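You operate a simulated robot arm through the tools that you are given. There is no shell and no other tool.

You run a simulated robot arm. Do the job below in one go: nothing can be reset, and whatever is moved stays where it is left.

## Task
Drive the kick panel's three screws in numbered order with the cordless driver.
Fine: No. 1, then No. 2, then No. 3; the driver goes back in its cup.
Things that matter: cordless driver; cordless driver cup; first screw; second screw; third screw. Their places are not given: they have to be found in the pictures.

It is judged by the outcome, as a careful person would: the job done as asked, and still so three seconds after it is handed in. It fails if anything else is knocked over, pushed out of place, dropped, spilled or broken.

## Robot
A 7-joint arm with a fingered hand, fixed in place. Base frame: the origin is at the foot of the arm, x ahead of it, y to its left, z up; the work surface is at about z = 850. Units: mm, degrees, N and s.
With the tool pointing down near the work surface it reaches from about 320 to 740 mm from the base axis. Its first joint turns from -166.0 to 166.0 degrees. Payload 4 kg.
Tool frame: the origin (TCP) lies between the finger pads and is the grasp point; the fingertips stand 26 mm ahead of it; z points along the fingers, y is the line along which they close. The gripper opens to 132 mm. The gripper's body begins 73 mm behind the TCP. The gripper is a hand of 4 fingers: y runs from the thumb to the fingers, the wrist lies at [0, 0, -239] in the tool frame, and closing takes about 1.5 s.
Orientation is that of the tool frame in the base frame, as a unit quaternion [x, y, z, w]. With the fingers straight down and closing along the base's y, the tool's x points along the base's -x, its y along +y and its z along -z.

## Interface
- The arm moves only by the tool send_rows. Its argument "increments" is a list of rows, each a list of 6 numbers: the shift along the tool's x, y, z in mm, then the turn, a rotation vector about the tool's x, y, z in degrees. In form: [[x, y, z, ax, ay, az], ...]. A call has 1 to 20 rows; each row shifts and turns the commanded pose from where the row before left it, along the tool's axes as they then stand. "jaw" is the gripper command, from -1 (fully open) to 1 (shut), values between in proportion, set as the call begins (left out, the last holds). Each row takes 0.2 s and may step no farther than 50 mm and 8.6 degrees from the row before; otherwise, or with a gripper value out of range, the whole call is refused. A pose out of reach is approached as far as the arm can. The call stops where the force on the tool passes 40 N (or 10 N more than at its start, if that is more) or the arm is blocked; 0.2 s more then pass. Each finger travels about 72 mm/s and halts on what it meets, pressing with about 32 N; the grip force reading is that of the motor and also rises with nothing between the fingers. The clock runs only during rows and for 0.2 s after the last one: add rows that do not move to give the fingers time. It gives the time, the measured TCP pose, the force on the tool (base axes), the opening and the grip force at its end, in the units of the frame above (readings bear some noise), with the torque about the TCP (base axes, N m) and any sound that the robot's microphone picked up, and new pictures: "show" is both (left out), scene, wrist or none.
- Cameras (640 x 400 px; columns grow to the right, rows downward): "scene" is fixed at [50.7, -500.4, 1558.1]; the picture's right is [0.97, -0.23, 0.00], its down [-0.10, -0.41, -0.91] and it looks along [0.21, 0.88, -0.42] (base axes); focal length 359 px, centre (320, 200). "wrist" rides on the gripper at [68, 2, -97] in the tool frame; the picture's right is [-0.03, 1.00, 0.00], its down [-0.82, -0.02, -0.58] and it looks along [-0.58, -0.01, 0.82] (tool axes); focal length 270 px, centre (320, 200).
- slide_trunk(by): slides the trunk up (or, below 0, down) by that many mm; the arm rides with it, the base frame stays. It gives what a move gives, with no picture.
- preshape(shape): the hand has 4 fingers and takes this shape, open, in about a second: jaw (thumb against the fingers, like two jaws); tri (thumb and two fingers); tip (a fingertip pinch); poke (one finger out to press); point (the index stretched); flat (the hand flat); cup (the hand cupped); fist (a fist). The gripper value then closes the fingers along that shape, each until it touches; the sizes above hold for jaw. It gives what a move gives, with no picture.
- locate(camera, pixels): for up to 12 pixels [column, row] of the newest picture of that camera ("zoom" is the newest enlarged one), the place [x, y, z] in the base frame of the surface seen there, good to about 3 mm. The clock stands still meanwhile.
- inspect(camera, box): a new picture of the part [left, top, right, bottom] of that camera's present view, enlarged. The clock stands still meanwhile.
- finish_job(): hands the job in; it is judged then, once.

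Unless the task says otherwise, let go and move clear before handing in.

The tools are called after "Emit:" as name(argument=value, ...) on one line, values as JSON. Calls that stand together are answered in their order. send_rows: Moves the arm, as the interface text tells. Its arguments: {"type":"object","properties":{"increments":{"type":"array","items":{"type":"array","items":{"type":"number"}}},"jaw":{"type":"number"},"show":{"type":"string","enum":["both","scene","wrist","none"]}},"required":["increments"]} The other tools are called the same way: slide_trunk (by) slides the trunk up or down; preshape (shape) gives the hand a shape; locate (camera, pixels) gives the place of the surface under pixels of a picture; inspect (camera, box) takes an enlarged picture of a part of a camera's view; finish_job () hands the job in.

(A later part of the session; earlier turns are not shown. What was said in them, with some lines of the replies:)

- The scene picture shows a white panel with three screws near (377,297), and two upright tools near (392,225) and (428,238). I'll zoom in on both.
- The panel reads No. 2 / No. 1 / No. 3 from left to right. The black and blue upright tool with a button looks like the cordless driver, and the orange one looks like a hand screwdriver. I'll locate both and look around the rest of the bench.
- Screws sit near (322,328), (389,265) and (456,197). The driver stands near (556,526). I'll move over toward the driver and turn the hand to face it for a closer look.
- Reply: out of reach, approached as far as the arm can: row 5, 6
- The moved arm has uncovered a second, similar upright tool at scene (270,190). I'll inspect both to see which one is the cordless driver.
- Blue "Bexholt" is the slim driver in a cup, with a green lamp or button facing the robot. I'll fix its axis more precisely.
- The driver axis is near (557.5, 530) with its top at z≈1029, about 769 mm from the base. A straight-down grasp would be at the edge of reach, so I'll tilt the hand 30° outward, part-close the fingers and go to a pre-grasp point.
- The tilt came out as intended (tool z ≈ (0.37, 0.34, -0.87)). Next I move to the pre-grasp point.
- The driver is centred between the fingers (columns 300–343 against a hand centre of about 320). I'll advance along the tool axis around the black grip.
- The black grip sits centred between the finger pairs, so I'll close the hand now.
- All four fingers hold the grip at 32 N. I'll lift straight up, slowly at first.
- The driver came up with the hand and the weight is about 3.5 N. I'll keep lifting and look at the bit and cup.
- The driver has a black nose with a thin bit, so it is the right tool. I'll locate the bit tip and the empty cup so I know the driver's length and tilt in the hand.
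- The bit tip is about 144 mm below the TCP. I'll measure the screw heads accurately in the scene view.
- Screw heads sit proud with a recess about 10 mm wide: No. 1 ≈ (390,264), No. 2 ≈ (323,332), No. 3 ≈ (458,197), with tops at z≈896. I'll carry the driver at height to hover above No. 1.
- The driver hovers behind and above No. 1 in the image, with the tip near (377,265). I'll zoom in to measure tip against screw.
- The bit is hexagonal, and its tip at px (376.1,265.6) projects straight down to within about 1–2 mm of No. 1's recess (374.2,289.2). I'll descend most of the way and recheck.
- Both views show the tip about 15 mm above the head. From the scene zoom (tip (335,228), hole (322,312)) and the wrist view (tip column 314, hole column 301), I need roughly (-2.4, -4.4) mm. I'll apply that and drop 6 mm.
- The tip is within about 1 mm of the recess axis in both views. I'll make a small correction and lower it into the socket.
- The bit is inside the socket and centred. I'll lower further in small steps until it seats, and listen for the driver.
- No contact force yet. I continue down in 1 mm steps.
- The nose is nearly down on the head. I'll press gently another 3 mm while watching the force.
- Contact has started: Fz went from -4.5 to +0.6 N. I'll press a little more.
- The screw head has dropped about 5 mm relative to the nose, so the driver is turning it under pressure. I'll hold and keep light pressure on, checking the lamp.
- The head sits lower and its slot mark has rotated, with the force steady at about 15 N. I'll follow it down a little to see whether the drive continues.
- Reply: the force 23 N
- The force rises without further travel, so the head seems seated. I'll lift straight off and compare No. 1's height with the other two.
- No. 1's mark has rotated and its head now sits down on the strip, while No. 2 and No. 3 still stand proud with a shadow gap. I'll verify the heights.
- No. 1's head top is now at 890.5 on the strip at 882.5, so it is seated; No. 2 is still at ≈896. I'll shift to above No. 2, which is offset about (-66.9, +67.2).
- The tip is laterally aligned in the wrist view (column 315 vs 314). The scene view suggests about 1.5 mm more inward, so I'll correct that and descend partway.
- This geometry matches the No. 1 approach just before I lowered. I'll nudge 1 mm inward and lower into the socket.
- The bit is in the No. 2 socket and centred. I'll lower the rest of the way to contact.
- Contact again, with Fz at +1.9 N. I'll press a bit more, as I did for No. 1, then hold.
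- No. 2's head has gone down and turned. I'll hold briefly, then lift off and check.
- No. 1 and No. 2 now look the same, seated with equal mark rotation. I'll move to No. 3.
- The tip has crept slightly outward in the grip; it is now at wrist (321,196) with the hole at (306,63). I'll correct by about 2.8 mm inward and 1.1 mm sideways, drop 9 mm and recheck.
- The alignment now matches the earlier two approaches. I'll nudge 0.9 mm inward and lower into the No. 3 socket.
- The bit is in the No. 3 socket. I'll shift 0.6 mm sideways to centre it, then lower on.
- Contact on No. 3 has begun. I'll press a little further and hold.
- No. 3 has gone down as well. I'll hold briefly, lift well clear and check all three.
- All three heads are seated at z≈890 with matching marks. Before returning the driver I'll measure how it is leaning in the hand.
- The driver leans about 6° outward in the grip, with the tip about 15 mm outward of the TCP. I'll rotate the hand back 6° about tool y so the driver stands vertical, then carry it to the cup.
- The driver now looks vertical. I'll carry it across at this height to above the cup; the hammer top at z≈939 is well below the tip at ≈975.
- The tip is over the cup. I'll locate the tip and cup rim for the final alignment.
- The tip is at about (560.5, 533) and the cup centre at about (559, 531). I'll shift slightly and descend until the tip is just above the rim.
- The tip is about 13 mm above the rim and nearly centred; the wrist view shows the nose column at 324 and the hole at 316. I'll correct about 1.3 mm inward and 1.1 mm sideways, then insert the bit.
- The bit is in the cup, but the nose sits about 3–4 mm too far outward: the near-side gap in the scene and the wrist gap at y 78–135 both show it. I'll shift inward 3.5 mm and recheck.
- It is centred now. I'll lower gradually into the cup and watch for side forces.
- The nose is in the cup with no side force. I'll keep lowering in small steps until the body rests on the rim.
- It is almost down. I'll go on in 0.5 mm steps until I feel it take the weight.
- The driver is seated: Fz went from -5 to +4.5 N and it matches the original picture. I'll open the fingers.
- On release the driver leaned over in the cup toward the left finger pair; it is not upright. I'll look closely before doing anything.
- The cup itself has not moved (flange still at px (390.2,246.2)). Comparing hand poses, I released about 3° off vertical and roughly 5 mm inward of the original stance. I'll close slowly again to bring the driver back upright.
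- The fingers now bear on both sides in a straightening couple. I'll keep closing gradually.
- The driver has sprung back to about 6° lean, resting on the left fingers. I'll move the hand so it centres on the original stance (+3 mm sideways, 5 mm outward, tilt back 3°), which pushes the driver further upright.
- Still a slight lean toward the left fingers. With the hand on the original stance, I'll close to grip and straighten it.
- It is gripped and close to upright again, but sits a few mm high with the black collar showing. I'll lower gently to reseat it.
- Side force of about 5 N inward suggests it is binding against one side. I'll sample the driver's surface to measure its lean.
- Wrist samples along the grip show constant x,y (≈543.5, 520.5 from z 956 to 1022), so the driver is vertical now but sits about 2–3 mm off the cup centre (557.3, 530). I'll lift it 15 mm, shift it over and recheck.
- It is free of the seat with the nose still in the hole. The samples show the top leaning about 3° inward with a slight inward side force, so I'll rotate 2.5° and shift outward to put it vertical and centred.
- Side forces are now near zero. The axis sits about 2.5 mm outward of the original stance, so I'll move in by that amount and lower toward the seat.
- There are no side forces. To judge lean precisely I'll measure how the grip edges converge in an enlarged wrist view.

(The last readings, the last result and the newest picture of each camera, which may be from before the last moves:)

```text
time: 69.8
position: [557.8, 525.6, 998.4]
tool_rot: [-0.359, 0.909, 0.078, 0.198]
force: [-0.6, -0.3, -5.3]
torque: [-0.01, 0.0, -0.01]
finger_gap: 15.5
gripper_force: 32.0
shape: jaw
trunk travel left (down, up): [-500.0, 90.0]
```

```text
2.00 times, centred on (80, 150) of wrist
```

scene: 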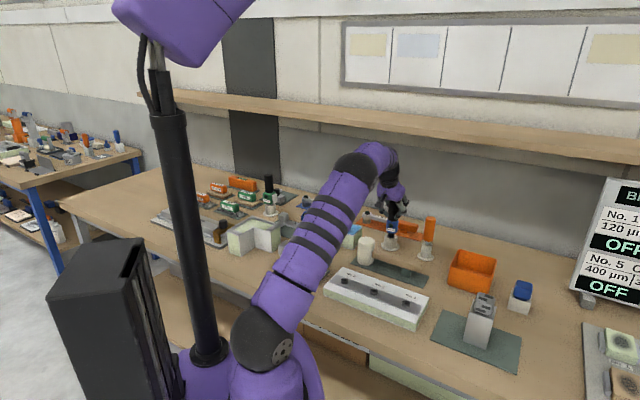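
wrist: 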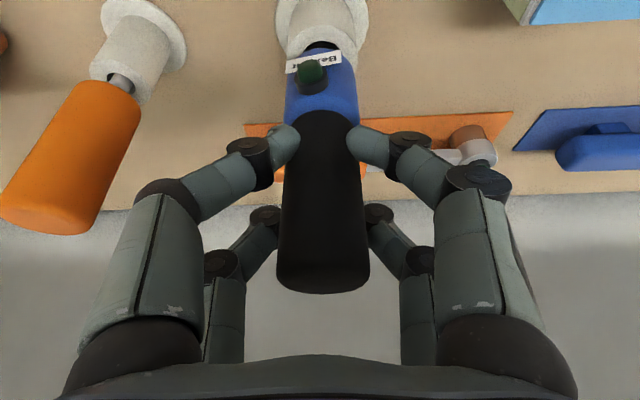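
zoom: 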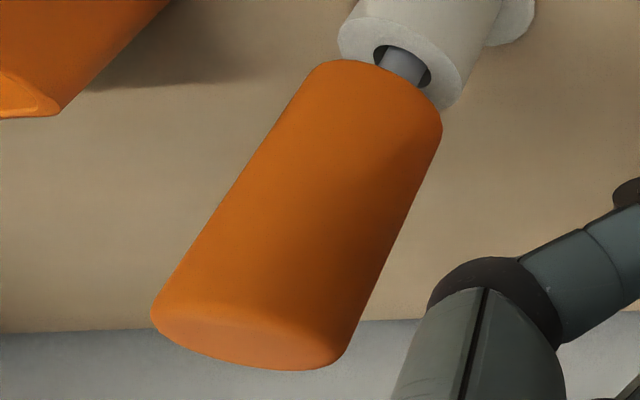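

The grip edges converge near (320,-232), against about (314,-264) for true vertical, so there is a lean of under 2°. I'll trim 1° about y and 0.6° about x, centre it, and lower to the seat.

Emit:
send_rows(increments=[[1.46, 1.2, -0.66, 0.6, 1.0, 0], [0.6, 0, 1.37, 0, 0, 0], [0.41, 0, 0.91, 0, 0, 0], [0, 0, 0, 0, 0, 0]], show="wrist")

Emit:
inspect(camera="scene", box=[378, 205, 414, 253])

Emit:
inspect(camera="wrist", box=[240, 0, 400, 100])

```text
time: 70.8
position: [555.7, 525.8, 995.9]
tool_rot: [-0.359, 0.911, 0.07, 0.191]
force: [0.6, -0.6, -4.6]
torque: [0.01, 0.04, -0.02]
finger_gap: 15.6
gripper_force: 32.6
shape: jaw
trunk travel left (down, up): [-500.0, 90.0]
```

wrist: 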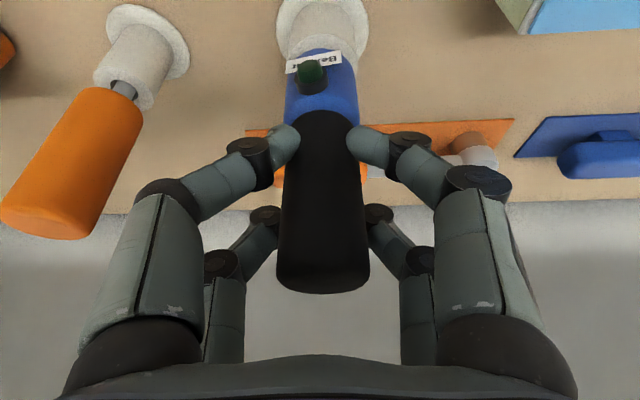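

```text
8.33 times, centred on (396, 229) of scene
```

zoom: 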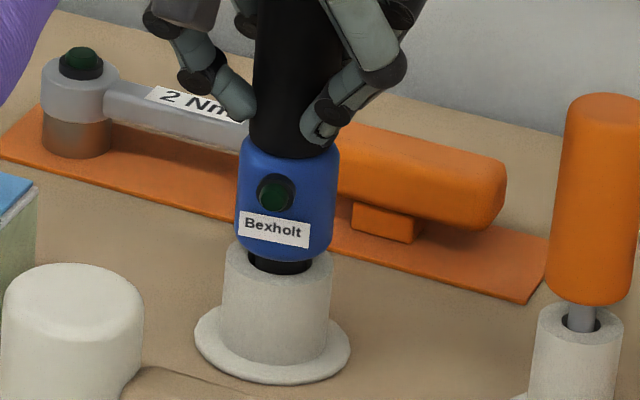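

```text
4.00 times, centred on (320, 50) of wrist
```

zoom: 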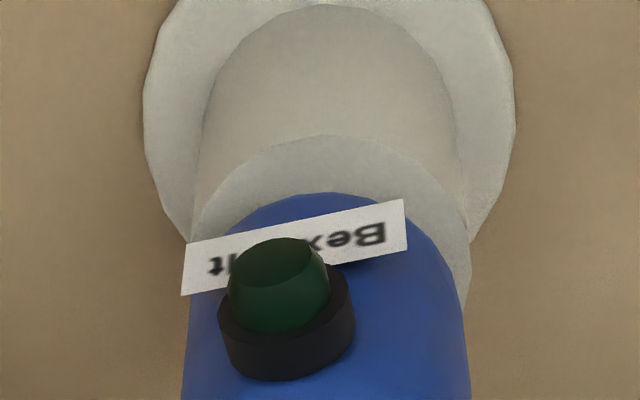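

Emit:
send_rows(increments=[[0.4, 0, 0.92, 0, 0, 0], [0.4, 0, 0.92, 0, 0, 0], [0.2, 0, 0.46, 0, 0, 0], [0, 0, 0, 0, 0, 0]], show="none")

Emit:
inspect(camera="scene", box=[378, 205, 414, 253])

```text
time: 71.8
position: [555.6, 525.5, 994.0]
tool_rot: [-0.359, 0.911, 0.069, 0.191]
force: [-0.3, -0.5, -4.7]
torque: [0.03, 0.01, -0.04]
finger_gap: 15.7
gripper_force: 32.2
shape: jaw
trunk travel left (down, up): [-500.0, 90.0]
```

```text
8.33 times, centred on (396, 229) of scene
```

zoom: 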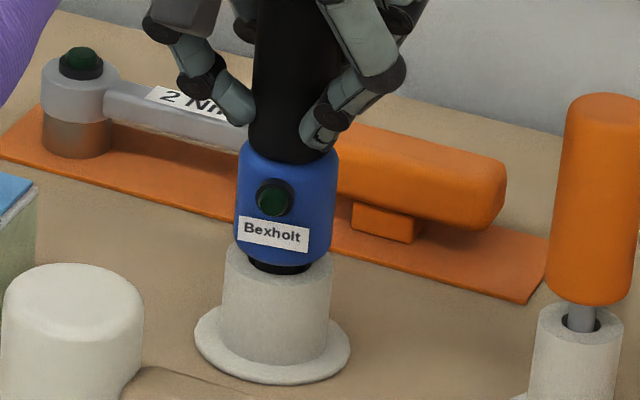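

Emit:
send_rows(increments=[[0.2, 0, 0.46, 0, 0, 0], [0.2, 0, 0.46, 0, 0, 0], [0.2, 0, 0.46, 0, 0, 0], [0.2, 0, 0.46, 0, 0, 0], [0, 0, 0, 0, 0, 0]], show="none")

Emit:
inspect(camera="scene", box=[378, 205, 414, 253])

```text
time: 73.0
position: [555.6, 526.1, 991.8]
tool_rot: [-0.359, 0.911, 0.07, 0.191]
force: [-0.4, -0.1, -0.3]
torque: [0.0, 0.06, -0.02]
finger_gap: 15.7
gripper_force: 31.5
shape: jaw
trunk travel left (down, up): [-500.0, 90.0]
```

```text
8.33 times, centred on (396, 229) of scene
```

zoom: 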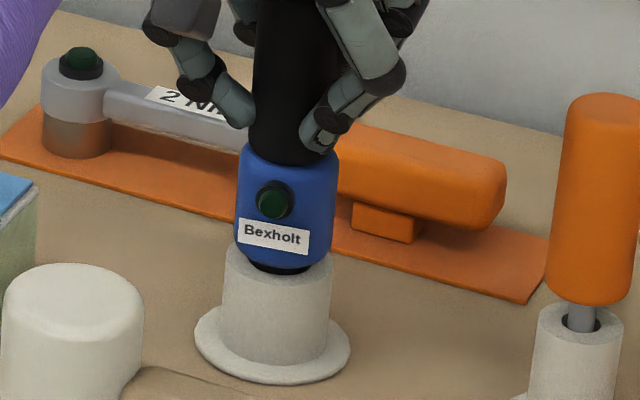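

The driver is supported again (Fz -0.3 N) with no side force. I'll open the fingers only slightly, so they still guard it, and see whether it stays upright.

Emit:
send_rows(increments=[[0, 0, 0, 0, 0, 0], [0, 0, 0, 0, 0, 0], [0, 0, 0, 0, 0, 0], [0, 0, 0, 0, 0, 0]], jaw=0.66)

Emit:
inspect(camera="scene", box=[378, 205, 414, 253])

```text
time: 74.0
position: [555.2, 525.4, 991.0]
tool_rot: [-0.359, 0.911, 0.071, 0.191]
force: [-0.5, -0.7, 0.7]
torque: [0.02, 0.01, -0.01]
finger_gap: 22.9
gripper_force: 0.0
shape: jaw
trunk travel left (down, up): [-500.0, 90.0]
```

scene: 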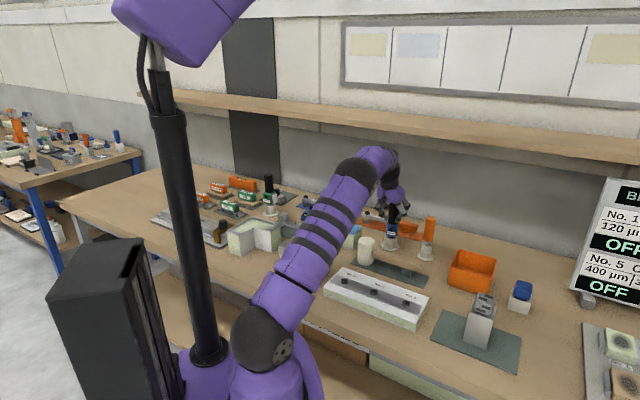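
wrist: 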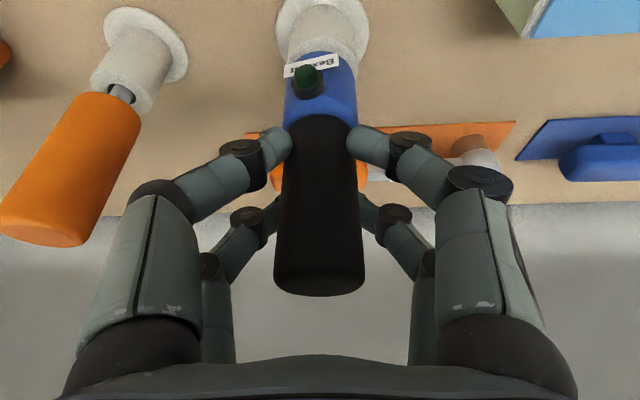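

```text
8.33 times, centred on (396, 229) of scene
```

zoom: 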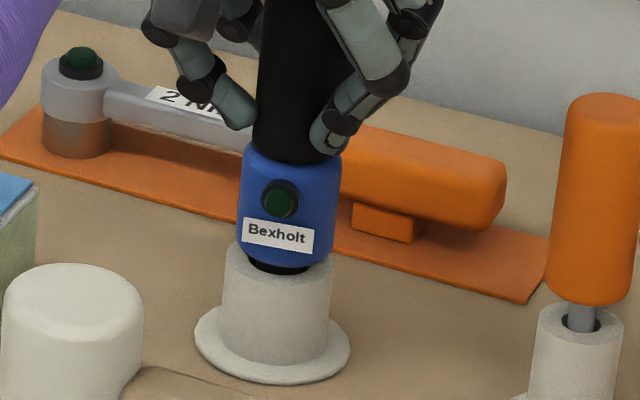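

Position and height match the original standing picture within about 1 mm: boundary at px (393.4,224.6) against (393.2,224.3) originally. I'll open a little more and see whether it stays put.

Emit:
send_rows(increments=[[0, 0, 0, 0, 0, 0], [0, 0, 0, 0, 0, 0], [0, 0, 0, 0, 0, 0], [0, 0, 0, 0, 0, 0]], jaw=0.55)

Emit:
inspect(camera="scene", box=[378, 205, 414, 253])

```text
time: 75.0
position: [554.9, 525.5, 990.5]
tool_rot: [-0.36, 0.911, 0.07, 0.191]
force: [-0.1, -0.4, 0.9]
torque: [0.03, 0.0, 0.01]
finger_gap: 29.3
gripper_force: 0.2
shape: jaw
trunk travel left (down, up): [-500.0, 90.0]
```

scene: 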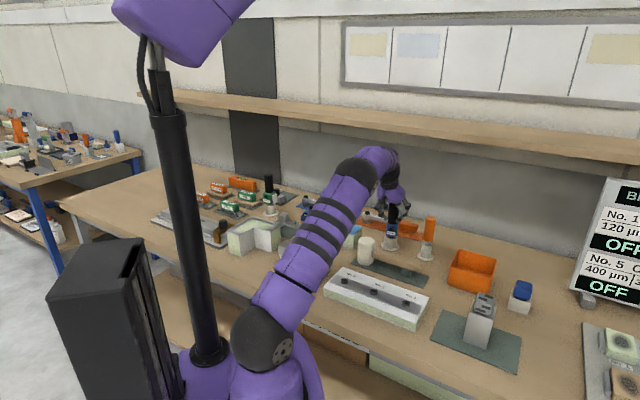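
wrist: 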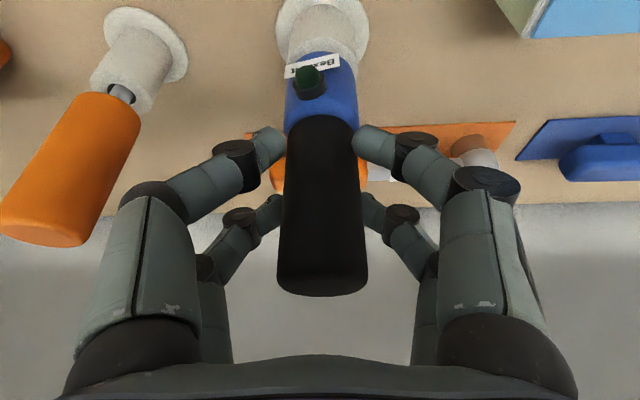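

```text
8.33 times, centred on (396, 229) of scene
```

zoom: 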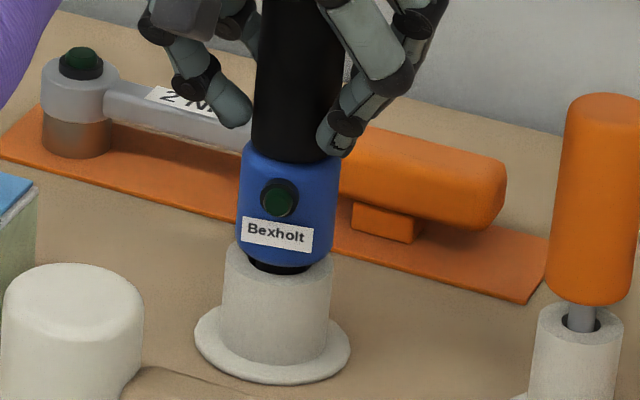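

The driver now stands by itself, centred (columns 277–367) with a gap to the fingers on both sides. I'll open further in stages.

Emit:
send_rows(increments=[[0, 0, 0, 0, 0, 0], [0, 0, 0, 0, 0, 0], [0, 0, 0, 0, 0, 0]], jaw=0.35, show="wrist")

```text
time: 75.8
position: [555.8, 524.9, 992.3]
tool_rot: [-0.359, 0.911, 0.069, 0.192]
force: [-0.3, -0.5, 0.3]
torque: [0.03, -0.02, -0.01]
finger_gap: 42.6
gripper_force: 0.1
shape: jaw
trunk travel left (down, up): [-500.0, 90.0]
```

wrist: 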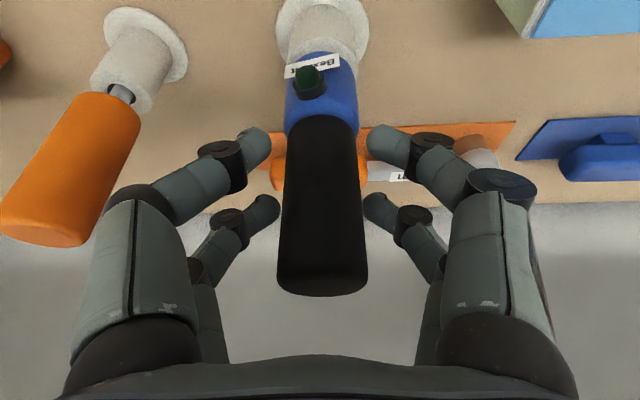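

The driver didn't move as the fingers opened. I'll open wider and keep watching.

Emit:
send_rows(increments=[[0, 0, 0, 0, 0, 0], [0, 0, 0, 0, 0, 0], [0, 0, 0, 0, 0, 0], [0, 0, 0, 0, 0, 0], [0, 0, 0, 0, 0, 0]], jaw=-0.25)

Emit:
inspect(camera="scene", box=[370, 190, 420, 255])

```text
time: 77.0
position: [555.6, 525.9, 992.2]
tool_rot: [-0.359, 0.911, 0.07, 0.192]
force: [0.3, -0.5, -0.1]
torque: [-0.02, 0.02, 0.01]
finger_gap: 82.0
gripper_force: 0.0
shape: jaw
trunk travel left (down, up): [-500.0, 90.0]
```

scene: 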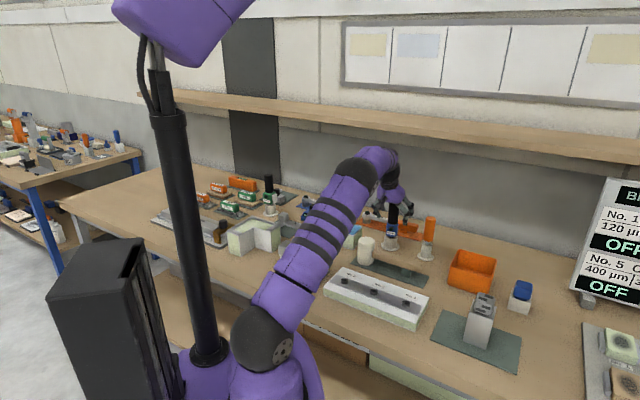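
wrist: 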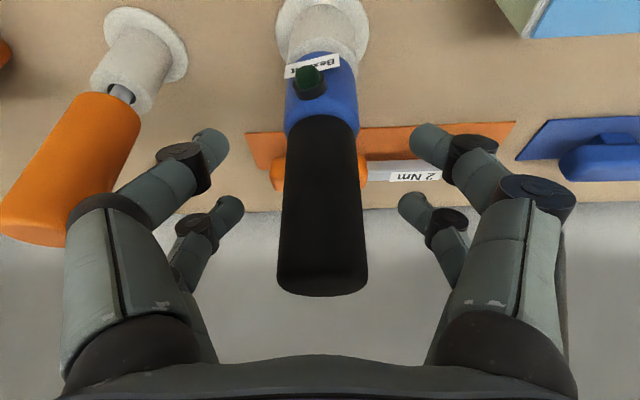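

```text
6.15 times, centred on (395, 222) of scene
```

zoom: 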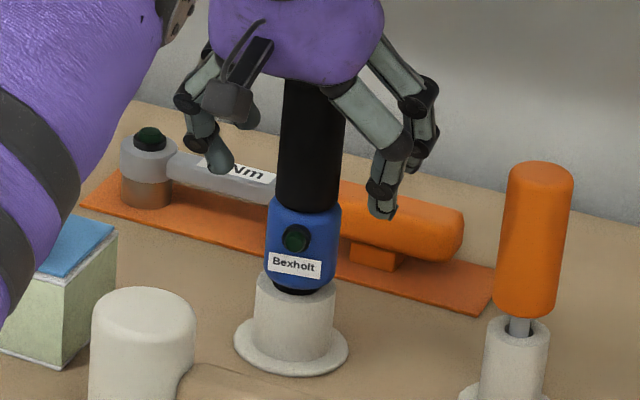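

The driver stands upright and free in its cup. I'll retract straight back along the tool axis, slowly.

Emit:
send_rows(increments=[[0, 0, -10, 0, 0, 0], [0, 0, -15, 0, 0, 0], [0, 0, -20, 0, 0, 0], [0, 0, -25, 0, 0, 0], [0, 0, -30, 0, 0, 0], [0, 0, -40, 0, 0, 0], [0, 0, 0, 0, 0, 0]])

Emit:
inspect(camera="scene", box=[360, 190, 460, 270])

```text
time: 78.6
position: [514.4, 488.4, 1120.9]
tool_rot: [-0.359, 0.911, 0.07, 0.191]
force: [0.1, 0.0, 0.7]
torque: [0.01, 0.02, 0.01]
finger_gap: 82.2
gripper_force: 0.0
shape: jaw
trunk travel left (down, up): [-500.0, 90.0]
```

scene: 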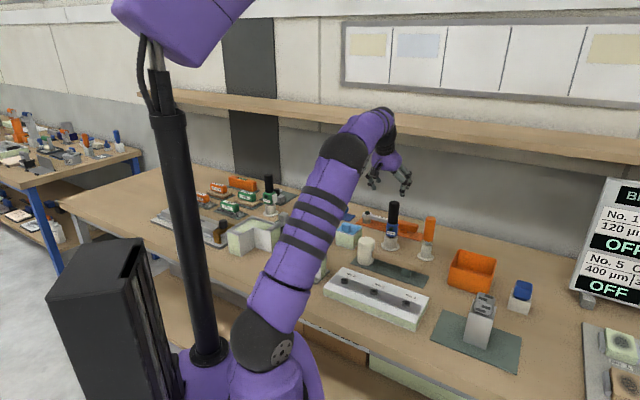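
wrist: 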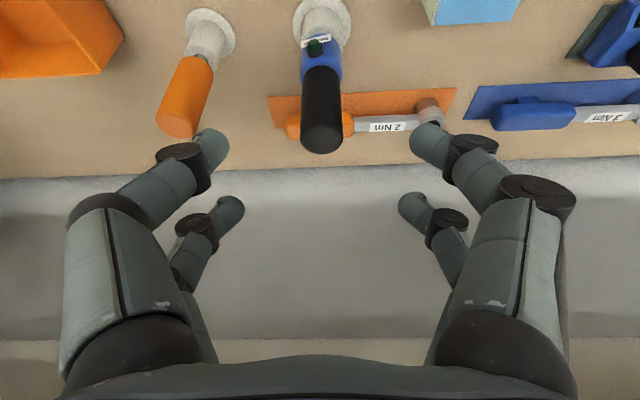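

```text
5.00 times, centred on (410, 230) of scene
```

zoom: 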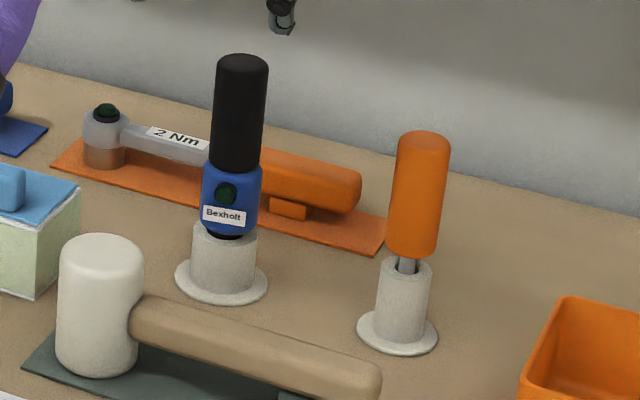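

The driver stands upright in its cup just as it did originally. I'll take one last look at the screws before handing in.

Emit:
inspect(camera="scene", box=[330, 265, 420, 320])

Emit:
send_rows(increments=[[0, 0, 0, 0, 0, 0], [0, 0, 0, 0, 0, 0], [0, 0, 0, 0, 0, 0], [0, 0, 0, 0, 0, 0], [0, 0, 0, 0, 0, 0]], show="scene")

```text
7.11 times, centred on (375, 292) of scene
```

zoom: 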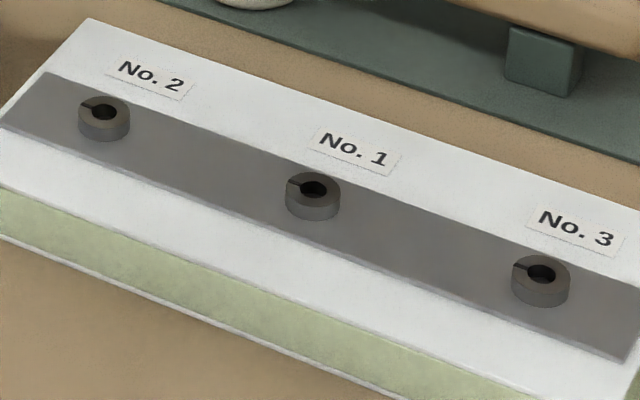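

```text
time: 79.8
position: [513.1, 488.7, 1120.4]
tool_rot: [-0.359, 0.911, 0.069, 0.191]
force: [0.7, -0.1, -0.9]
torque: [0.01, 0.04, 0.03]
finger_gap: 82.1
gripper_force: 0.1
shape: jaw
trunk travel left (down, up): [-500.0, 90.0]
```

scene: 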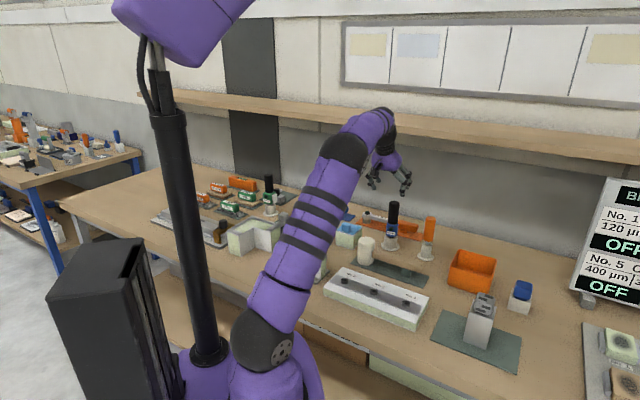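

All three screws are seated with matching marks, driven in the order 1, 2, 3. The driver stands in its cup, nothing else has moved and the hand is clear, so I'm handing in.

Emit:
finish_job()

```text
The job is handed in.
```

The kick panel's three screws are driven in order (No. 1, No. 2, No. 3), and the cordless driver is back upright in its cup. I have handed the job in.

- **Screws:** each head dropped about 5–6 mm and now sits flat on the strip, at about the same height (z about 890). The marks on all three have turned by the same amount. The driver's lamp never lit and I heard no sound, so I judged them driven from the pictures and the press force.
- **Driver:** the first time I let go of it in the cup, it leaned about 15–20° against the fingers. I gripped it again, straightened and reseated it, then opened the fingers in small steps. It now stands as it did at the start, and the cup did not shift.
- **Rest of the bench:** I saw nothing else knocked or moved in the pictures, and the hand is clear of everything.
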